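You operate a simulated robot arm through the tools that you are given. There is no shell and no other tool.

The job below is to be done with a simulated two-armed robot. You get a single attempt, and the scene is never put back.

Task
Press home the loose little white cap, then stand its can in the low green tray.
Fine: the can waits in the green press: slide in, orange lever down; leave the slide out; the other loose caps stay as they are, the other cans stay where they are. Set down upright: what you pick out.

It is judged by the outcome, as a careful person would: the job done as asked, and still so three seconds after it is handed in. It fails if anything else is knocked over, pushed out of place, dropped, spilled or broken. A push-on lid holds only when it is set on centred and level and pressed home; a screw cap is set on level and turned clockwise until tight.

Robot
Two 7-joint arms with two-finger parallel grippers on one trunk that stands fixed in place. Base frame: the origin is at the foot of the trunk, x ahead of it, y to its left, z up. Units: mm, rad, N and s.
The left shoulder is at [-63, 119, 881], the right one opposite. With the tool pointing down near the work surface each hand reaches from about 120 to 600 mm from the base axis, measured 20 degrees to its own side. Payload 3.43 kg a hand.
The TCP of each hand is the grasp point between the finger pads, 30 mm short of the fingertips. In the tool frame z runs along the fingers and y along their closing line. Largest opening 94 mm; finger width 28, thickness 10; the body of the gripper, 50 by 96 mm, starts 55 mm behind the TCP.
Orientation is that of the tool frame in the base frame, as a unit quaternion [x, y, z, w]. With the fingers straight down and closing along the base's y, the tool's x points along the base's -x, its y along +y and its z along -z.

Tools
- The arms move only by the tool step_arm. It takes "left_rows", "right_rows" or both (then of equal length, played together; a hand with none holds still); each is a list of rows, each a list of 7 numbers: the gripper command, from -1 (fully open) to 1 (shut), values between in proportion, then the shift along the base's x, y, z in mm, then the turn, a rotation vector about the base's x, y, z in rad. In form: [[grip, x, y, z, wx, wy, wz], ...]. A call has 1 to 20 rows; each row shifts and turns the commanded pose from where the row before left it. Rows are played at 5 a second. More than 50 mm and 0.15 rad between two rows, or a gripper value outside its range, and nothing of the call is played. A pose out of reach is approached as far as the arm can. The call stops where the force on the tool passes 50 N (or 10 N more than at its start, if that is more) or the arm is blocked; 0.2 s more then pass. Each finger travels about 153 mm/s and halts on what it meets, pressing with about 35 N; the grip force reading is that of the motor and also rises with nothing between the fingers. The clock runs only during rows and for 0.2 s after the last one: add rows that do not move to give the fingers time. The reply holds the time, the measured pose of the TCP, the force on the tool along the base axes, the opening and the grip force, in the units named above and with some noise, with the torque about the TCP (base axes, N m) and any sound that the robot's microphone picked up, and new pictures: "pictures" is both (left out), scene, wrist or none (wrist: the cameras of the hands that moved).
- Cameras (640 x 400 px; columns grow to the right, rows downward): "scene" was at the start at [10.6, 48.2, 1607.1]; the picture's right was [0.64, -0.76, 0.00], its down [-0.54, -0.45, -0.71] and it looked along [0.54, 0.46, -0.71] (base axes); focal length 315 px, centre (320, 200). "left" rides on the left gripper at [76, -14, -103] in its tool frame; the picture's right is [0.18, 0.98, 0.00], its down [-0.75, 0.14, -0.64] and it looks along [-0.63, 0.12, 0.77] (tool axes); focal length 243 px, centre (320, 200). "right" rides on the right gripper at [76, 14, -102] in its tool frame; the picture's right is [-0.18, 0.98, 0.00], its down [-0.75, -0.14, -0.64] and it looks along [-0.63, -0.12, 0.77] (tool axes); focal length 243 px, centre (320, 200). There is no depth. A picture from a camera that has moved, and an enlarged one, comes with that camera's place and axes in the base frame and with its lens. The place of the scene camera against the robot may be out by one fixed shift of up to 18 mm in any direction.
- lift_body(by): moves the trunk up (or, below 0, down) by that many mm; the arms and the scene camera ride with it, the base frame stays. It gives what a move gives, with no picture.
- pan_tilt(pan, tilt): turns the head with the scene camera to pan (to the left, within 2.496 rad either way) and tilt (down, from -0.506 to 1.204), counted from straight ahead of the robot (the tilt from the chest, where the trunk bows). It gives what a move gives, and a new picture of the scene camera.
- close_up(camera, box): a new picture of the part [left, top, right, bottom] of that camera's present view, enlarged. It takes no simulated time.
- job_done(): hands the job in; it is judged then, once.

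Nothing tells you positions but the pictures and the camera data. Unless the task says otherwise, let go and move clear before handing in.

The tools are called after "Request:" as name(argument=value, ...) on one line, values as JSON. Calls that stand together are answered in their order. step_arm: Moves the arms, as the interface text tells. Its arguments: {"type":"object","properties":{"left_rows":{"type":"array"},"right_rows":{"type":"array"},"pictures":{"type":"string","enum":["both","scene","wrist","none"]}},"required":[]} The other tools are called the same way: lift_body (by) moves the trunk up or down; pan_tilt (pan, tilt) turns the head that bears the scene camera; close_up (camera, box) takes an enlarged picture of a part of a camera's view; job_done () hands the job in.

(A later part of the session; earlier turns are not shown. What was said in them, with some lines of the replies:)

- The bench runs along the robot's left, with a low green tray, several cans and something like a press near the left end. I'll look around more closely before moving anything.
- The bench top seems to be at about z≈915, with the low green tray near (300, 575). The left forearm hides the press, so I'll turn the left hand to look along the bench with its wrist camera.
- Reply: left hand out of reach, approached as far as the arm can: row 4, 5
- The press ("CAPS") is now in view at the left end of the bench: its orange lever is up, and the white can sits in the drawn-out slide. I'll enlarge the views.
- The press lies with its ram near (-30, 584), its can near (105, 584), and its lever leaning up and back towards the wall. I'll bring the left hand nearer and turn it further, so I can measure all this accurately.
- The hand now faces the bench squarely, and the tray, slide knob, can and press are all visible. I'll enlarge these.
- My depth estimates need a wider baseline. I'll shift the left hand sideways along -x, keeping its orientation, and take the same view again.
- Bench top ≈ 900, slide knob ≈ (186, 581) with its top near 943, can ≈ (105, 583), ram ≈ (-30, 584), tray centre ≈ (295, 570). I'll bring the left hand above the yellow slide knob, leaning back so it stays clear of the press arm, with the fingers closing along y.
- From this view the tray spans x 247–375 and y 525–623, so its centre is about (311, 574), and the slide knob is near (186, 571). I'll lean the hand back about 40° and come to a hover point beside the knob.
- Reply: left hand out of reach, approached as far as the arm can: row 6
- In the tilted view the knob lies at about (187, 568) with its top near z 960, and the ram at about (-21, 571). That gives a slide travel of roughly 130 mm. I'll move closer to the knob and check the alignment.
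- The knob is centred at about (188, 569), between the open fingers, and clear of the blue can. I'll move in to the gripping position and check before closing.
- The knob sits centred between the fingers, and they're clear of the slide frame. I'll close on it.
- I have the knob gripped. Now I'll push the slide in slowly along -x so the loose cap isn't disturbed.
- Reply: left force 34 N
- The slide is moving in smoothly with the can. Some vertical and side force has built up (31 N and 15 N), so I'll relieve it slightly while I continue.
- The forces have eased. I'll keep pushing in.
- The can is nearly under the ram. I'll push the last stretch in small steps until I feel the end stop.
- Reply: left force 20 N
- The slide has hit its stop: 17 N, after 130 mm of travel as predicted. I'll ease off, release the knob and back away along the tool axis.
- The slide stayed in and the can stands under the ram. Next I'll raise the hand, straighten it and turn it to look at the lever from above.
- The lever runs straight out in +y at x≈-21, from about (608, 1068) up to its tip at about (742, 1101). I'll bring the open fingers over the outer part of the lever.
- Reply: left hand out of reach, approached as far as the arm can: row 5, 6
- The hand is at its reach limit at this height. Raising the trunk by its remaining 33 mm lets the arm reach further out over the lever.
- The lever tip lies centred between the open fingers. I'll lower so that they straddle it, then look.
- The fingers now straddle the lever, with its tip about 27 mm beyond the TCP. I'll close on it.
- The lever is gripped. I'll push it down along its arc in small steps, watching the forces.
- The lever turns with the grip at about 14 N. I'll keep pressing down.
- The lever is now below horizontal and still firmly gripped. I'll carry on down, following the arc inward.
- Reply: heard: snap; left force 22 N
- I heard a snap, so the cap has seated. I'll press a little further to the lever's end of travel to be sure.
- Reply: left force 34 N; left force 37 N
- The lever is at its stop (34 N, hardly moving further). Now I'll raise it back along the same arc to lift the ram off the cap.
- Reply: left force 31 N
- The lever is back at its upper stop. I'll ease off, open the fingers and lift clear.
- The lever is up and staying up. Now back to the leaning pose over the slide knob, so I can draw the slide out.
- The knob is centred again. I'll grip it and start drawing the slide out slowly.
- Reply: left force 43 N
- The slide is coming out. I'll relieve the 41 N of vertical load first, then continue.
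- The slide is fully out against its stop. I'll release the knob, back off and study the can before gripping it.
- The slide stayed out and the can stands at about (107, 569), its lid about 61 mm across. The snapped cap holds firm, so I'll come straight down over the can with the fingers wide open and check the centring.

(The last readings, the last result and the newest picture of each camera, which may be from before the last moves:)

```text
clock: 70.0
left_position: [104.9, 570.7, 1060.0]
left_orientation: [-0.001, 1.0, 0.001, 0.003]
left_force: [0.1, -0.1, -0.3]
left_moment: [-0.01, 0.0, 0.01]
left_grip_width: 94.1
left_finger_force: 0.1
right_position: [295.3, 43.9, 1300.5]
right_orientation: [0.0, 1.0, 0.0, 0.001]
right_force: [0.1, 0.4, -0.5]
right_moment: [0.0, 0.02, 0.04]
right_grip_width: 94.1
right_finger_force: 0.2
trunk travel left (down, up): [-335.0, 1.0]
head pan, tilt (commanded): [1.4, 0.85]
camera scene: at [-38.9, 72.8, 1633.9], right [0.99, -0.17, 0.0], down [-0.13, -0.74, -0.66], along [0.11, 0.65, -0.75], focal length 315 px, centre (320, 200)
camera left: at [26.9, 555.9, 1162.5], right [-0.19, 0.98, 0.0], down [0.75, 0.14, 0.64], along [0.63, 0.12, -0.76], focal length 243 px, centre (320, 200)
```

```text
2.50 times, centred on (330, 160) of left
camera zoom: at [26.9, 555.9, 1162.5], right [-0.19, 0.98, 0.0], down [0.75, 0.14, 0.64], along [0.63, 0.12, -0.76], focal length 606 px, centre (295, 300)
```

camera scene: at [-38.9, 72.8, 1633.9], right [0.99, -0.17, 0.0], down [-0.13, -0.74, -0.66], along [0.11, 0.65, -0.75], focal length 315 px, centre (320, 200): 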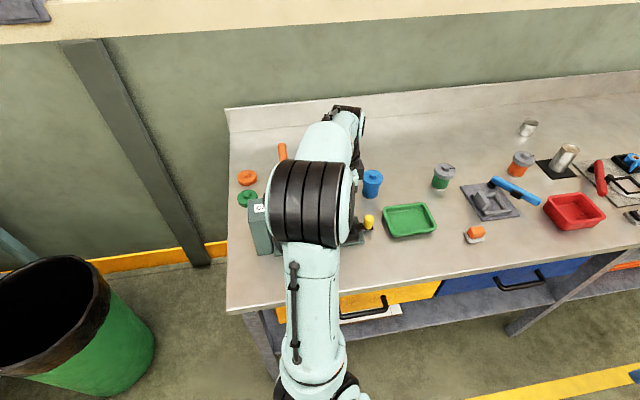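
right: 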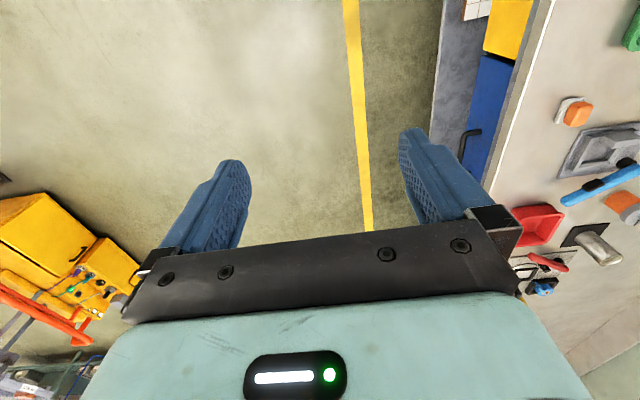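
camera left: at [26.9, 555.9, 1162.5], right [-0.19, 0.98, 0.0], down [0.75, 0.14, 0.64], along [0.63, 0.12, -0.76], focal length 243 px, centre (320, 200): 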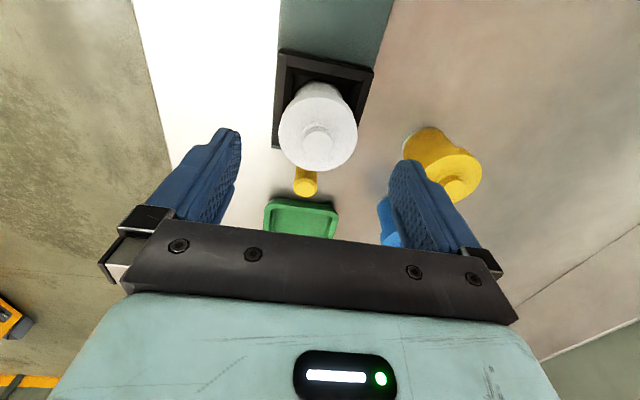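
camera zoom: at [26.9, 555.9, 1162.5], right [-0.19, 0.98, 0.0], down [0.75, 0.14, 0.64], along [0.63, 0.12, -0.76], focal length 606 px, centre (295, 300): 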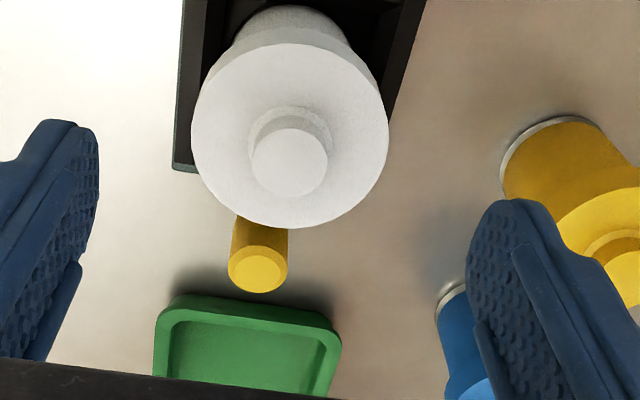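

The can centre reads (109.5, 570), so I'll shift 4 mm in x and lower the open fingers around it.

Request:
step_arm(left_rows=[[-1, 4, -0.5, -8, 0, 0, 0], [-1, 0, 0, -15, 0, 0, 0], [-1, 0, 0, -15, 0, 0, 0], [-1, 0, 0, -15, 0, 0, 0], [-1, 0, 0, -12, 0, 0, 0], [-1, 0, 0, -10, 0, 0, 0], [-1, 0, 0, 0, 0, 0, 0]], pictures="both")

Request:
close_up(camera="left", box=[180, 80, 460, 240])

```text
clock: 71.6
left_position: [108.6, 571.3, 984.3]
left_orientation: [-0.002, 1.0, 0.0, 0.001]
left_force: [0.3, -0.4, -0.2]
left_moment: [-0.02, 0.01, -0.01]
left_grip_width: 94.0
left_finger_force: 0.1
right_position: [293.8, 42.6, 1299.0]
right_orientation: [0.0, 1.0, 0.0, 0.0]
right_force: [0.3, 0.5, -0.6]
right_moment: [0.01, -0.04, -0.02]
right_grip_width: 94.2
right_finger_force: 0.1
trunk travel left (down, up): [-335.0, 1.0]
head pan, tilt (commanded): [1.4, 0.85]
camera scene: at [-38.8, 72.6, 1633.9], right [0.99, -0.17, 0.0], down [-0.13, -0.74, -0.66], along [0.11, 0.65, -0.75], focal length 315 px, centre (320, 200)
camera left: at [30.9, 556.4, 1086.3], right [-0.19, 0.98, 0.0], down [0.75, 0.14, 0.64], along [0.63, 0.12, -0.76], focal length 243 px, centre (320, 200)
```

scene: 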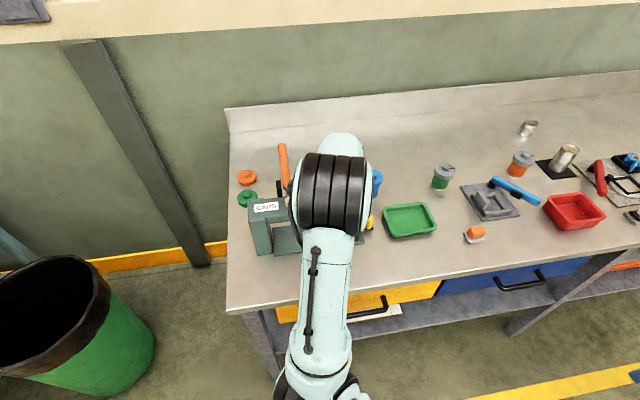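
left: 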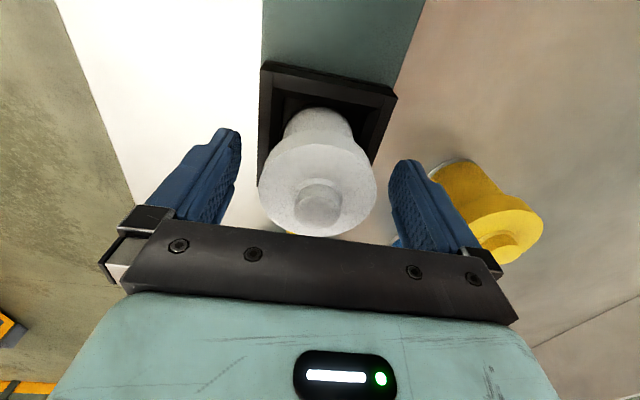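

```text
2.29 times, centred on (320, 160) of left
camera zoom: at [30.9, 556.4, 1086.3], right [-0.19, 0.98, 0.0], down [0.75, 0.14, 0.64], along [0.63, 0.12, -0.76], focal length 555 px, centre (320, 291)
```

zoom: 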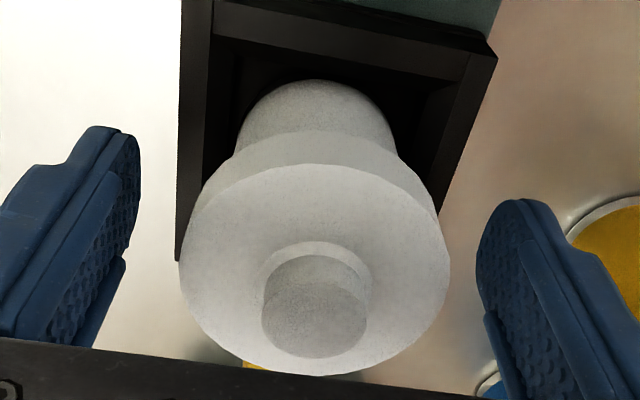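

The can is centred between the fingers at lid height. I'll close gently onto it.

Request:
step_arm(left_rows=[[-0.6, 0, -0.5, 0, 0, 0, 0], [-0.4, 0, 0, 0, 0, 0, 0], [0, 0, 0, 0, 0, 0, 0], [1, 0, 0, 0, 0, 0, 0], [1, 0, 0, 0, 0, 0, 0]], pictures="wrist")

```text
clock: 72.8
left_position: [108.2, 570.3, 984.4]
left_orientation: [-0.001, 1.0, 0.001, 0.001]
left_force: [-0.1, -0.1, -0.9]
left_moment: [0.02, 0.0, 0.03]
left_grip_width: 63.6
left_finger_force: 35.0
right_position: [293.4, 42.8, 1300.5]
right_orientation: [0.001, 1.0, 0.0, 0.0]
right_force: [-0.4, 0.0, 1.2]
right_moment: [-0.03, -0.01, 0.02]
right_grip_width: 94.2
right_finger_force: 0.1
trunk travel left (down, up): [-335.0, 1.0]
head pan, tilt (commanded): [1.4, 0.85]
camera left: at [30.5, 556.0, 1086.9], right [-0.19, 0.98, 0.0], down [0.75, 0.14, 0.64], along [0.63, 0.12, -0.76], focal length 243 px, centre (320, 200)
```

left: 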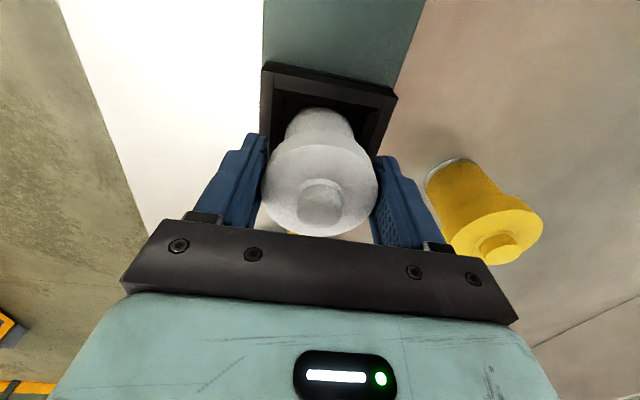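

The can is gripped at 63.6 mm width. I'll lift it a little and check that it comes up with the cap.

Request:
step_arm(left_rows=[[1, 0, 0, 2, 0, 0, 0], [1, 0, 0, 3, 0, 0, 0], [1, 0, 0, 4, 0, 0, 0], [1, 0, 0, 5, 0, 0, 0], [1, 0, 0, 6, 0, 0, 0], [1, 0, 0, 0, 0, 0, 0]], pictures="wrist")

Request:
close_up(camera="left", box=[180, 50, 460, 240])

```text
clock: 74.2
left_position: [109.3, 569.1, 1005.0]
left_orientation: [-0.002, 1.0, 0.001, 0.002]
left_force: [-0.1, -0.2, -2.8]
left_moment: [0.01, -0.03, 0.02]
left_grip_width: 63.7
left_finger_force: 35.0
right_position: [294.0, 43.3, 1300.1]
right_orientation: [-0.001, 1.0, 0.0, 0.001]
right_force: [0.2, 0.3, -0.3]
right_moment: [0.03, -0.01, 0.04]
right_grip_width: 94.2
right_finger_force: 0.1
trunk travel left (down, up): [-335.0, 1.0]
head pan, tilt (commanded): [1.4, 0.85]
camera left: at [31.6, 555.1, 1107.9], right [-0.19, 0.98, 0.0], down [0.75, 0.14, 0.64], along [0.63, 0.12, -0.76], focal length 243 px, centre (320, 200)
```

left: 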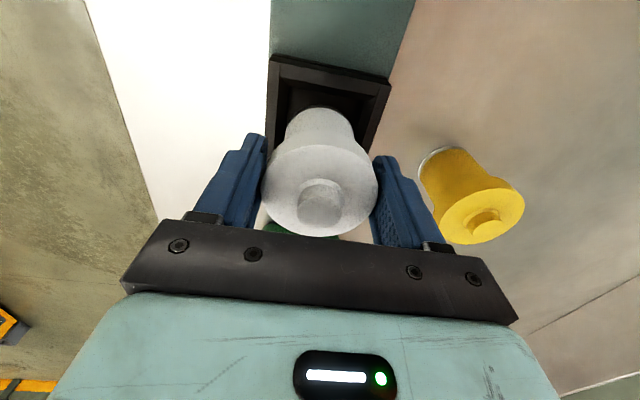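

```text
2.11 times, centred on (320, 145) of left
camera zoom: at [31.6, 555.1, 1107.9], right [-0.19, 0.98, 0.0], down [0.75, 0.14, 0.64], along [0.63, 0.12, -0.76], focal length 511 px, centre (320, 316)
```

zoom: 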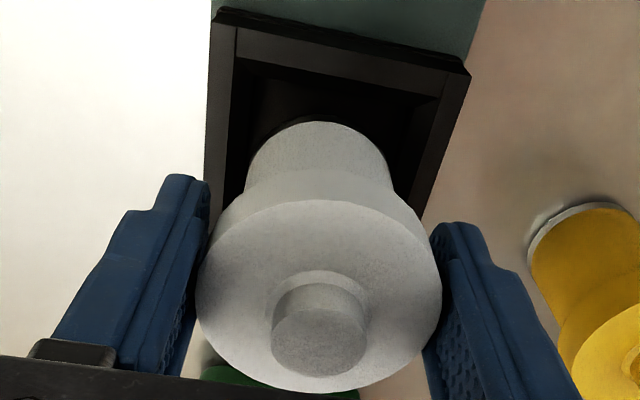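

The can comes up together with its cap, weighing about 2.5 N. I'll lift clear of the slide and its knob, then carry the can across above the green tray.

Request:
step_arm(left_rows=[[1, 0, 0, 8, 0, 0, 0], [1, 0, 0, 12, 0, 0, 0], [1, 0, 0, 14, 0, 0, 0], [1, 0, 0, 12, 0, 0, 0], [1, 5, 0, 4, 0, 0, 0], [1, 10, 0, 0, 0, 0, 0], [1, 15, 0.5, 0, 0, 0, 0], [1, 18, 0.5, 0, 0, 0, 0], [1, 18, 0.5, 0, 0, 0, 0], [1, 18, 0.5, 0, 0, 0, 0], [1, 18, 0.5, 0, 0, 0, 0], [1, 18, 0.5, 0, 0, 0, 0], [1, 18, 0.5, 0, 0, 0, 0], [1, 18, 0.5, 0, 0, 0, 0], [1, 18, 0.5, 0, 0, 0, 0], [1, 14, 0.5, 0, 0, 0, 0], [1, 9, 0, 0, 0, 0, 0], [1, 5, 0, 0, 0, 0, 0], [1, 0, 0, 0, 0, 0, 0]], pictures="both")

Request:
close_up(camera="scene", box=[300, 140, 500, 265])

```text
clock: 78.2
left_position: [310.3, 574.0, 1056.2]
left_orientation: [-0.002, 1.0, 0.0, 0.002]
left_force: [0.8, 0.3, -1.4]
left_moment: [-0.01, 0.0, 0.0]
left_grip_width: 63.3
left_finger_force: 34.6
right_position: [294.9, 44.0, 1300.3]
right_orientation: [0.0, 1.0, 0.0, -0.001]
right_force: [-0.5, 0.0, -0.1]
right_moment: [-0.01, 0.0, -0.01]
right_grip_width: 93.9
right_finger_force: 0.0
trunk travel left (down, up): [-335.0, 1.0]
head pan, tilt (commanded): [1.4, 0.85]
camera scene: at [-38.7, 72.9, 1633.9], right [0.99, -0.17, 0.0], down [-0.13, -0.74, -0.66], along [0.11, 0.65, -0.75], focal length 315 px, centre (320, 200)
camera left: at [234.1, 560.8, 1157.8], right [-0.19, 0.98, 0.0], down [0.75, 0.14, 0.64], along [0.63, 0.12, -0.76], focal length 243 px, centre (320, 200)
```

scene: 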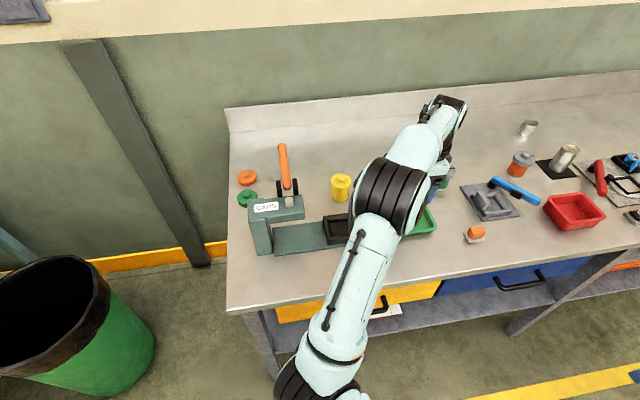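
left: 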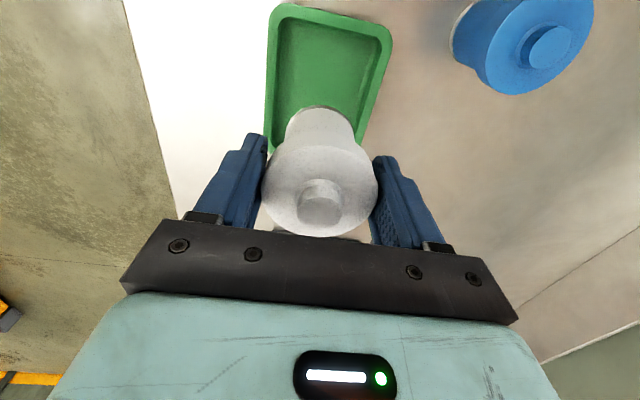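

```text
3.20 times, centred on (400, 202) of scene
camera zoom: at [-38.7, 72.9, 1633.9], right [0.99, -0.17, 0.0], down [-0.13, -0.74, -0.66], along [0.11, 0.65, -0.75], focal length 1008 px, centre (64, 192)
```

zoom: 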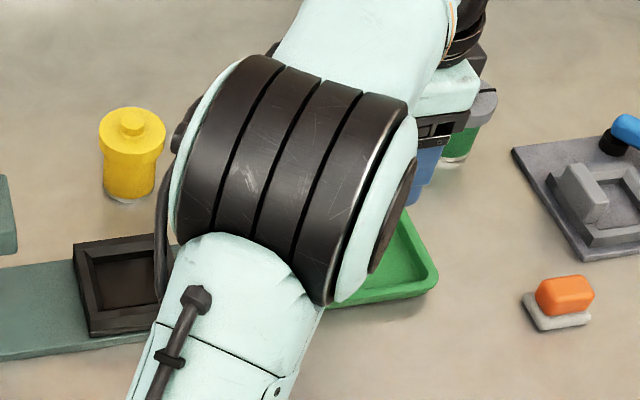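

The tray is centred under the can (rim y 526–623, x from 249.5). I'll lower in stages, then creep down until I feel contact.

Request:
step_arm(left_rows=[[1, 1, 0, -6, 0, 0, 0], [1, 0.5, 0, -12, 0, 0, 0], [1, 0, 0, -14, 0, 0, 0], [1, 0, 0, -14, 0, 0, 0], [1, 0, 0, -12, 0, 0, 0], [1, 0, 0, -8, 0, 0, 0], [1, 0, 0, -5, 0, 0, 0], [1, 0, 0, 0, 0, 0, 0]], pictures="wrist")

Request:
close_up(camera="left", box=[180, 0, 460, 240])

```text
clock: 80.0
left_position: [313.4, 574.1, 983.9]
left_orientation: [-0.002, 1.0, 0.001, 0.002]
left_force: [1.2, -0.2, -1.7]
left_moment: [-0.01, -0.01, 0.0]
left_grip_width: 63.4
left_finger_force: 35.2
right_position: [294.5, 43.9, 1299.9]
right_orientation: [0.0, 1.0, 0.0, 0.0]
right_force: [1.3, 0.0, 0.0]
right_moment: [0.01, -0.01, -0.01]
right_grip_width: 94.2
right_finger_force: 0.0
trunk travel left (down, up): [-335.0, 1.0]
head pan, tilt (commanded): [1.4, 0.85]
camera left: at [235.3, 560.0, 1086.2], right [-0.19, 0.98, 0.0], down [0.75, 0.14, 0.64], along [0.63, 0.12, -0.76], focal length 243 px, centre (320, 200)
```

left: 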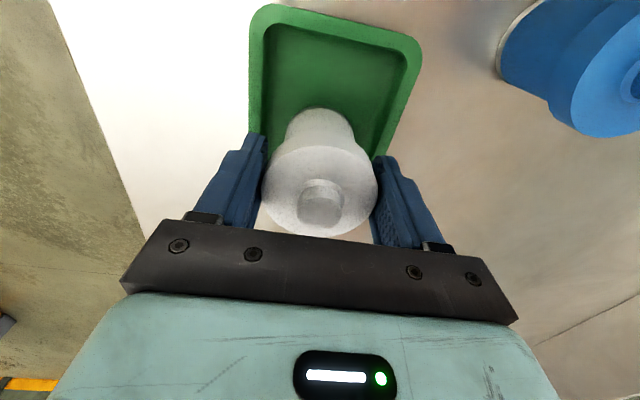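

```text
1.67 times, centred on (320, 120) of left
camera zoom: at [235.3, 560.0, 1086.2], right [-0.19, 0.98, 0.0], down [0.75, 0.14, 0.64], along [0.63, 0.12, -0.76], focal length 404 px, centre (320, 333)
```

zoom: 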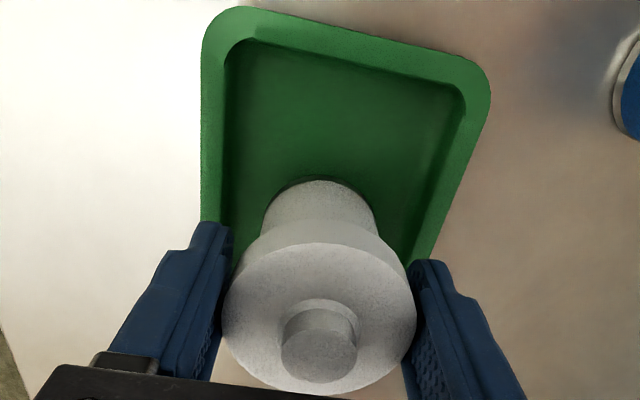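

Request:
step_arm(left_rows=[[1, 0, 0, -3, 0, 0, 0], [1, 0, 0, -3, 0, 0, 0], [1, 0, 0, -2, 0, 0, 0], [1, 0, 0, 0, 0, 0, 0]], pictures="none")

```text
clock: 81.0
left_position: [312.8, 574.7, 976.7]
left_orientation: [-0.001, 1.0, 0.001, 0.002]
left_force: [-1.0, -0.3, -1.9]
left_moment: [-0.01, 0.0, -0.01]
left_grip_width: 63.1
left_finger_force: 35.0
right_position: [294.5, 43.4, 1299.9]
right_orientation: [0.0, 1.0, 0.0, 0.0]
right_force: [-0.4, 0.0, -0.2]
right_moment: [-0.03, 0.0, -0.01]
right_grip_width: 94.0
right_finger_force: 0.1
trunk travel left (down, up): [-335.0, 1.0]
head pan, tilt (commanded): [1.4, 0.85]
```

Request:
step_arm(left_rows=[[1, 0, 0, -2, 0, 0, 0], [1, 0, 0, -2, 0, 0, 0], [1, 0, 0, -1, 0, 0, 0], [1, 0, 0, 0, 0, 0, 0]], pictures="wrist")

Request:
close_up(camera="left", box=[200, 60, 440, 240])

```text
clock: 82.0
left_position: [311.3, 574.7, 971.3]
left_orientation: [-0.001, 1.0, 0.001, 0.002]
left_force: [-0.3, 0.7, -2.1]
left_moment: [0.03, 0.04, -0.02]
left_grip_width: 63.2
left_finger_force: 34.6
right_position: [294.5, 43.7, 1299.8]
right_orientation: [-0.001, 1.0, 0.0, 0.001]
right_force: [0.0, 0.4, 0.4]
right_moment: [0.01, 0.0, 0.02]
right_grip_width: 94.0
right_finger_force: 0.2
trunk travel left (down, up): [-335.0, 1.0]
head pan, tilt (commanded): [1.4, 0.85]
camera left: at [235.0, 559.8, 1073.8], right [-0.19, 0.98, 0.0], down [0.75, 0.14, 0.64], along [0.63, 0.12, -0.76], focal length 243 px, centre (320, 200)
```

left: 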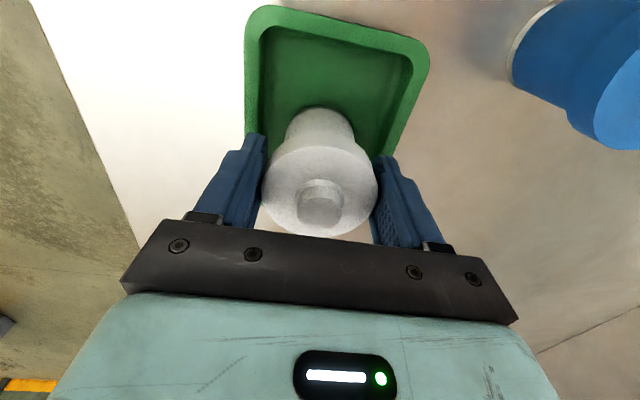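

```text
2.22 times, centred on (320, 150) of left
camera zoom: at [235.0, 559.8, 1073.8], right [-0.19, 0.98, 0.0], down [0.75, 0.14, 0.64], along [0.63, 0.12, -0.76], focal length 539 px, centre (320, 311)
```

zoom: 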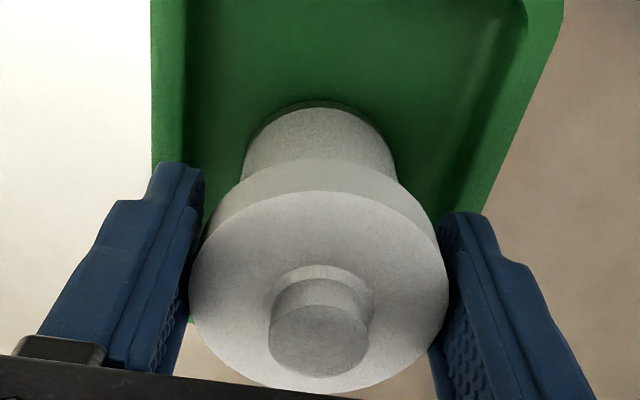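

Request:
step_arm(left_rows=[[1, 0, 0, -1, 0, 0, 0], [1, 0, 0, -1, 0, 0, 0], [1, 0, 0, -1, 0, 0, 0], [1, 0, 0, 0, 0, 0, 0]], pictures="none")

```text
clock: 83.0
left_position: [314.0, 573.6, 967.7]
left_orientation: [-0.002, 1.0, 0.001, 0.002]
left_force: [-0.4, 1.3, -1.1]
left_moment: [0.0, 0.01, 0.0]
left_grip_width: 63.5
left_finger_force: 34.7
right_position: [294.5, 44.2, 1299.5]
right_orientation: [-0.001, 1.0, 0.001, 0.0]
right_force: [0.0, 0.6, -0.2]
right_moment: [0.02, 0.0, 0.0]
right_grip_width: 94.0
right_finger_force: 0.0
trunk travel left (down, up): [-335.0, 1.0]
head pan, tilt (commanded): [1.4, 0.85]
```

Request:
step_arm(left_rows=[[1, 0, 0, -1, 0, 0, 0], [1, 0, 0, -1, 0, 0, 0], [1, 0, 0, 0, 0, 0, 0]], pictures="none")

```text
clock: 83.8
left_position: [313.4, 574.6, 967.9]
left_orientation: [-0.001, 1.0, 0.001, 0.003]
left_force: [-0.4, -0.3, 12.8]
left_moment: [-0.2, 0.11, 0.03]
left_grip_width: 63.3
left_finger_force: 35.2
right_position: [293.7, 42.5, 1300.3]
right_orientation: [0.0, 1.0, 0.0, 0.0]
right_force: [-0.1, 0.3, 0.5]
right_moment: [-0.01, -0.01, -0.03]
right_grip_width: 94.0
right_finger_force: 0.1
trunk travel left (down, up): [-335.0, 1.0]
head pan, tilt (commanded): [1.4, 0.85]
```

The can has touched down on the tray floor (12.8 N at z≈968). I'll ease off, open the fingers and rise straight up.

Request:
step_arm(left_rows=[[1, 0, 0, 0.7, 0, 0, 0], [-0.3, 0, 0, 0, 0, 0, 0], [-0.42, 0, 0, 0, 0, 0, 0], [-0.6, 0, 0, 0, 0, 0, 0], [-0.9, 0, 0, 0, 0, 0, 0], [-0.9, 0, 0, 0, 0, 0, 0]], pictures="wrist")

```text
clock: 85.2
left_position: [311.7, 573.9, 965.6]
left_orientation: [-0.002, 1.0, 0.001, 0.002]
left_force: [-0.3, -0.5, 1.2]
left_moment: [0.01, -0.01, 0.01]
left_grip_width: 89.5
left_finger_force: 0.2
right_position: [294.6, 42.6, 1301.2]
right_orientation: [0.0, 1.0, 0.0, 0.0]
right_force: [-0.1, -0.1, 0.2]
right_moment: [-0.03, 0.01, -0.01]
right_grip_width: 94.1
right_finger_force: 0.1
trunk travel left (down, up): [-335.0, 1.0]
head pan, tilt (commanded): [1.4, 0.85]
camera left: at [235.0, 559.8, 1069.4], right [-0.19, 0.98, 0.0], down [0.75, 0.14, 0.64], along [0.63, 0.12, -0.76], focal length 243 px, centre (320, 200)
```

left: 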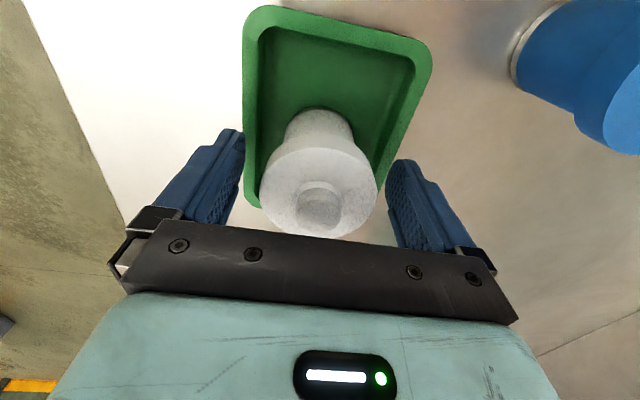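

The can stands free in the tray. I'll lift the hand straight up and then move it away for a final check.

Request:
step_arm(left_rows=[[-0.9, 0, 0, 8, 0, 0, 0], [-0.9, 0, 0, 15, 0, 0, 0], [-0.9, 0, 0, 20, 0, 0, 0], [-0.9, 0, 0, 20, 0, 0, 0], [-0.9, 0, 0, 20, 0, 0, 0], [-0.9, 0, -5, 20, 0, 0, 0], [-0.9, -10, -20, 15, 0, 0, 0], [-0.9, -10, -25, 10, 0, 0, 0], [-0.9, -15, -30, 10, 0, 0, 0], [-0.9, -15, -30, 5, 0, 0, 0], [-0.9, -15, -30, 0, 0, 0, 0], [-0.9, -15, -30, 0, 0, 0, 0], [-0.9, 0, 0, 0, 0, 0, 0]], pictures="both")

Request:
close_up(camera="scene", box=[220, 130, 480, 292])

Request:
close_up(camera="left", box=[300, 0, 640, 230])

```text
clock: 88.0
left_position: [230.9, 402.6, 1107.2]
left_orientation: [-0.001, 1.0, 0.001, 0.001]
left_force: [-0.2, -0.3, 0.2]
left_moment: [0.02, 0.02, 0.01]
left_grip_width: 89.8
left_finger_force: 0.1
right_position: [294.0, 43.2, 1300.4]
right_orientation: [0.0, 1.0, 0.0, 0.0]
right_force: [-0.1, 0.1, 0.4]
right_moment: [-0.01, 0.0, 0.01]
right_grip_width: 94.1
right_finger_force: 0.1
trunk travel left (down, up): [-335.0, 1.0]
head pan, tilt (commanded): [1.4, 0.85]
camera scene: at [-38.3, 73.3, 1633.9], right [0.99, -0.17, 0.0], down [-0.13, -0.74, -0.66], along [0.11, 0.65, -0.75], focal length 315 px, centre (320, 200)
camera left: at [153.6, 388.1, 1209.3], right [-0.19, 0.98, 0.0], down [0.75, 0.14, 0.64], along [0.63, 0.12, -0.76], focal length 243 px, centre (320, 200)
```

scene: 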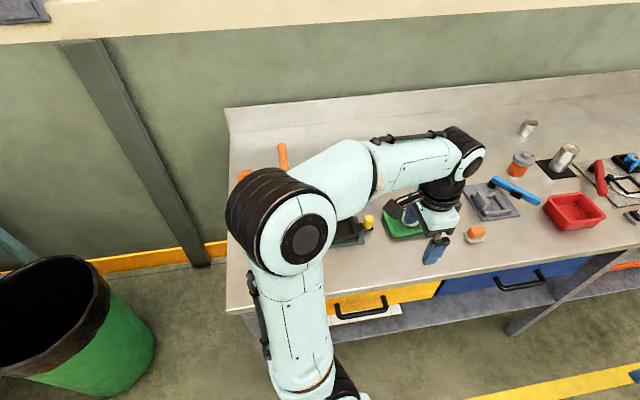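
left: 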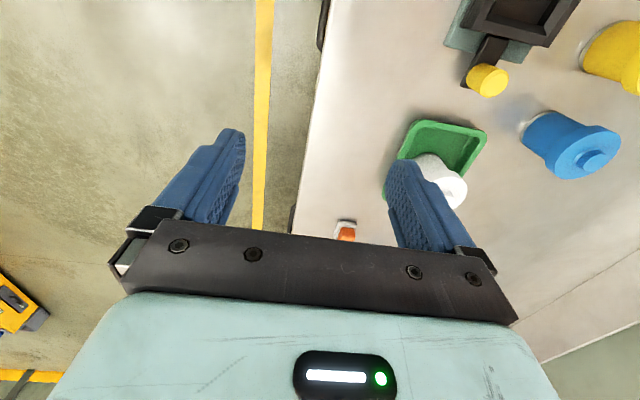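

```text
2.46 times, centred on (350, 211) of scene
camera zoom: at [-38.3, 73.3, 1633.9], right [0.99, -0.17, 0.0], down [-0.13, -0.74, -0.66], along [0.11, 0.65, -0.75], focal length 775 px, centre (246, 173)
```

zoom: 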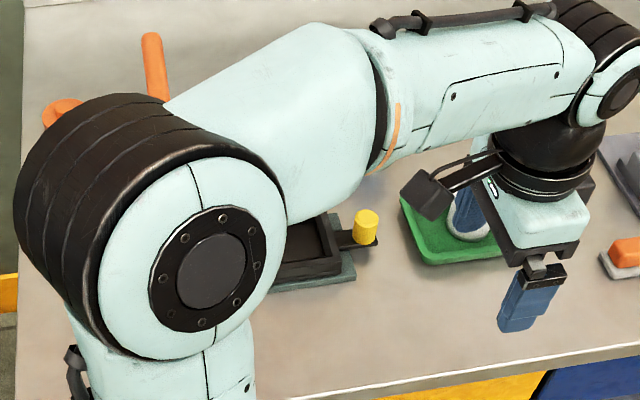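

```text
1.74 times, centred on (470, 115) of left
camera zoom: at [153.6, 388.1, 1209.3], right [-0.19, 0.98, 0.0], down [0.75, 0.14, 0.64], along [0.63, 0.12, -0.76], focal length 422 px, centre (59, 348)
```

zoom: 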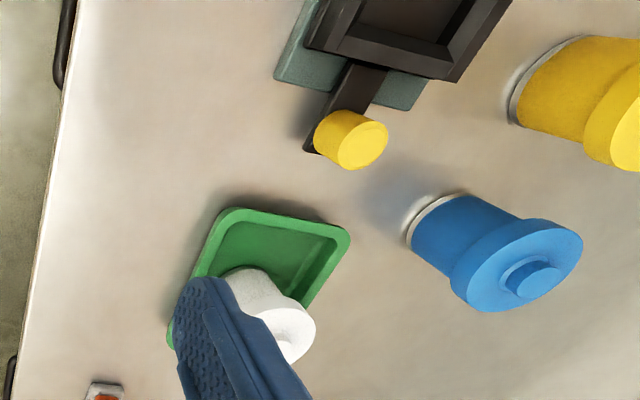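

The slide is out and empty, and the can stands in the tray. I'll move the arm further back for an unobstructed final look.

Request:
step_arm(left_rows=[[-0.9, 5, -25, 15, 0, 0, 0], [-0.9, 5, -30, 15, 0, 0, 0], [-0.9, 5, -30, 15, 0, 0, 0], [-0.9, 5, -30, 15, 0, 0, 0], [-0.9, 5, -30, 15, 0, 0, 0], [-0.9, 5, -25, 10, 0, 0, 0], [-0.9, 0, 0, 0, 0, 0, 0]], pictures="both")

Request:
close_up(camera="scene", box=[200, 100, 460, 262])

Request:
close_up(camera="left", box=[380, 0, 640, 200])

```text
clock: 89.6
left_position: [261.4, 233.2, 1194.2]
left_orientation: [-0.001, 1.0, 0.0, 0.001]
left_force: [0.2, 0.5, -0.6]
left_moment: [-0.02, 0.03, 0.05]
left_grip_width: 89.3
left_finger_force: 0.0
right_position: [293.6, 43.2, 1299.6]
right_orientation: [0.0, 1.0, 0.0, 0.0]
right_force: [1.3, 0.0, 0.0]
right_moment: [0.01, 0.0, 0.04]
right_grip_width: 93.8
right_finger_force: 0.1
trunk travel left (down, up): [-335.0, 1.0]
head pan, tilt (commanded): [1.4, 0.85]
camera scene: at [-38.9, 73.1, 1633.8], right [0.99, -0.17, 0.0], down [-0.13, -0.74, -0.66], along [0.11, 0.65, -0.75], focal length 315 px, centre (320, 200)
camera left: at [185.2, 220.3, 1296.8], right [-0.19, 0.98, 0.0], down [0.75, 0.14, 0.64], along [0.63, 0.12, -0.77], focal length 243 px, centre (320, 200)
```

scene: 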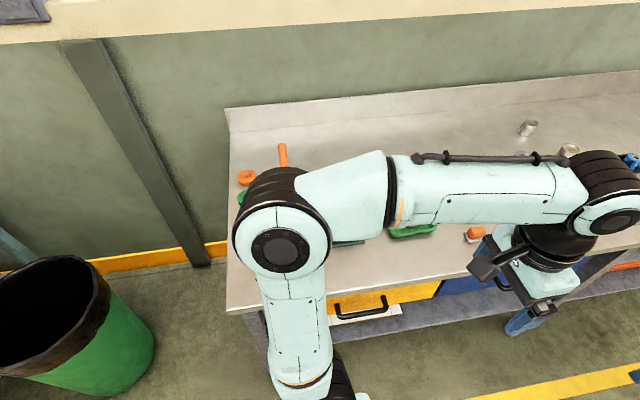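
left: 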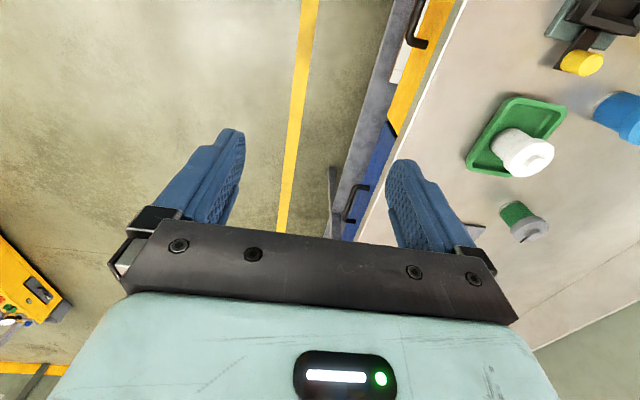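

```text
2.46 times, centred on (330, 181) of scene
camera zoom: at [-38.9, 73.1, 1633.8], right [0.99, -0.17, 0.0], down [-0.13, -0.74, -0.66], along [0.11, 0.65, -0.75], focal length 775 px, centre (295, 247)
```

zoom: 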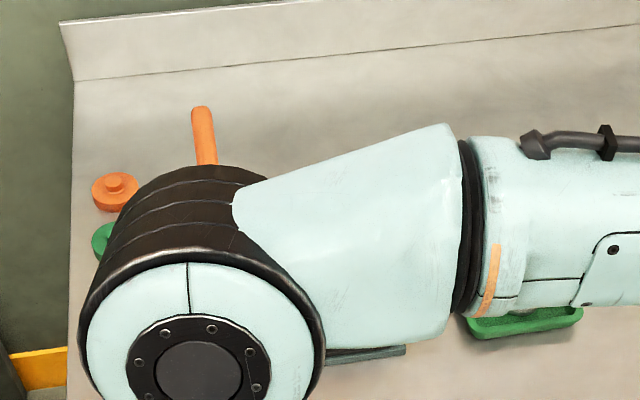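

```text
2.00 times, centred on (510, 100) of left
camera zoom: at [185.2, 220.3, 1296.8], right [-0.19, 0.98, 0.0], down [0.75, 0.14, 0.64], along [0.63, 0.12, -0.77], focal length 485 px, centre (-60, 400)
```

zoom: 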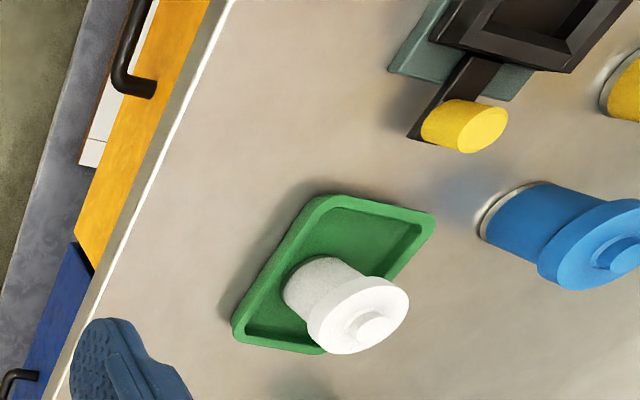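

The white can stands upright in the middle of the low green tray with its cap level and seated. The slide is out, the lever is up, and the other cans and caps are where they were. The hand is clear, so I'm handing in.

Request:
job_done()

```text
The job is handed in.
```

The white cap is pressed home, and its can now stands upright near the centre of the low green tray.

- **Pressing:** I pushed the slide in to its stop and brought the orange lever down until the cap snapped and the lever reached its stop. I then raised the lever again.
- **Moving the can:** I drew the slide back out to its stop and lifted the can by its cap. The cap held, and I set the can down on the tray floor.
- **How it was left:** The slide is out and empty, the lever is up, and the hand is clear. In the last pictures the yellow, blue and green cans looked undisturbed. The arm partly hid the loose orange and green caps, but nothing touched them.

The job is handed in; no verdict has come back yet.
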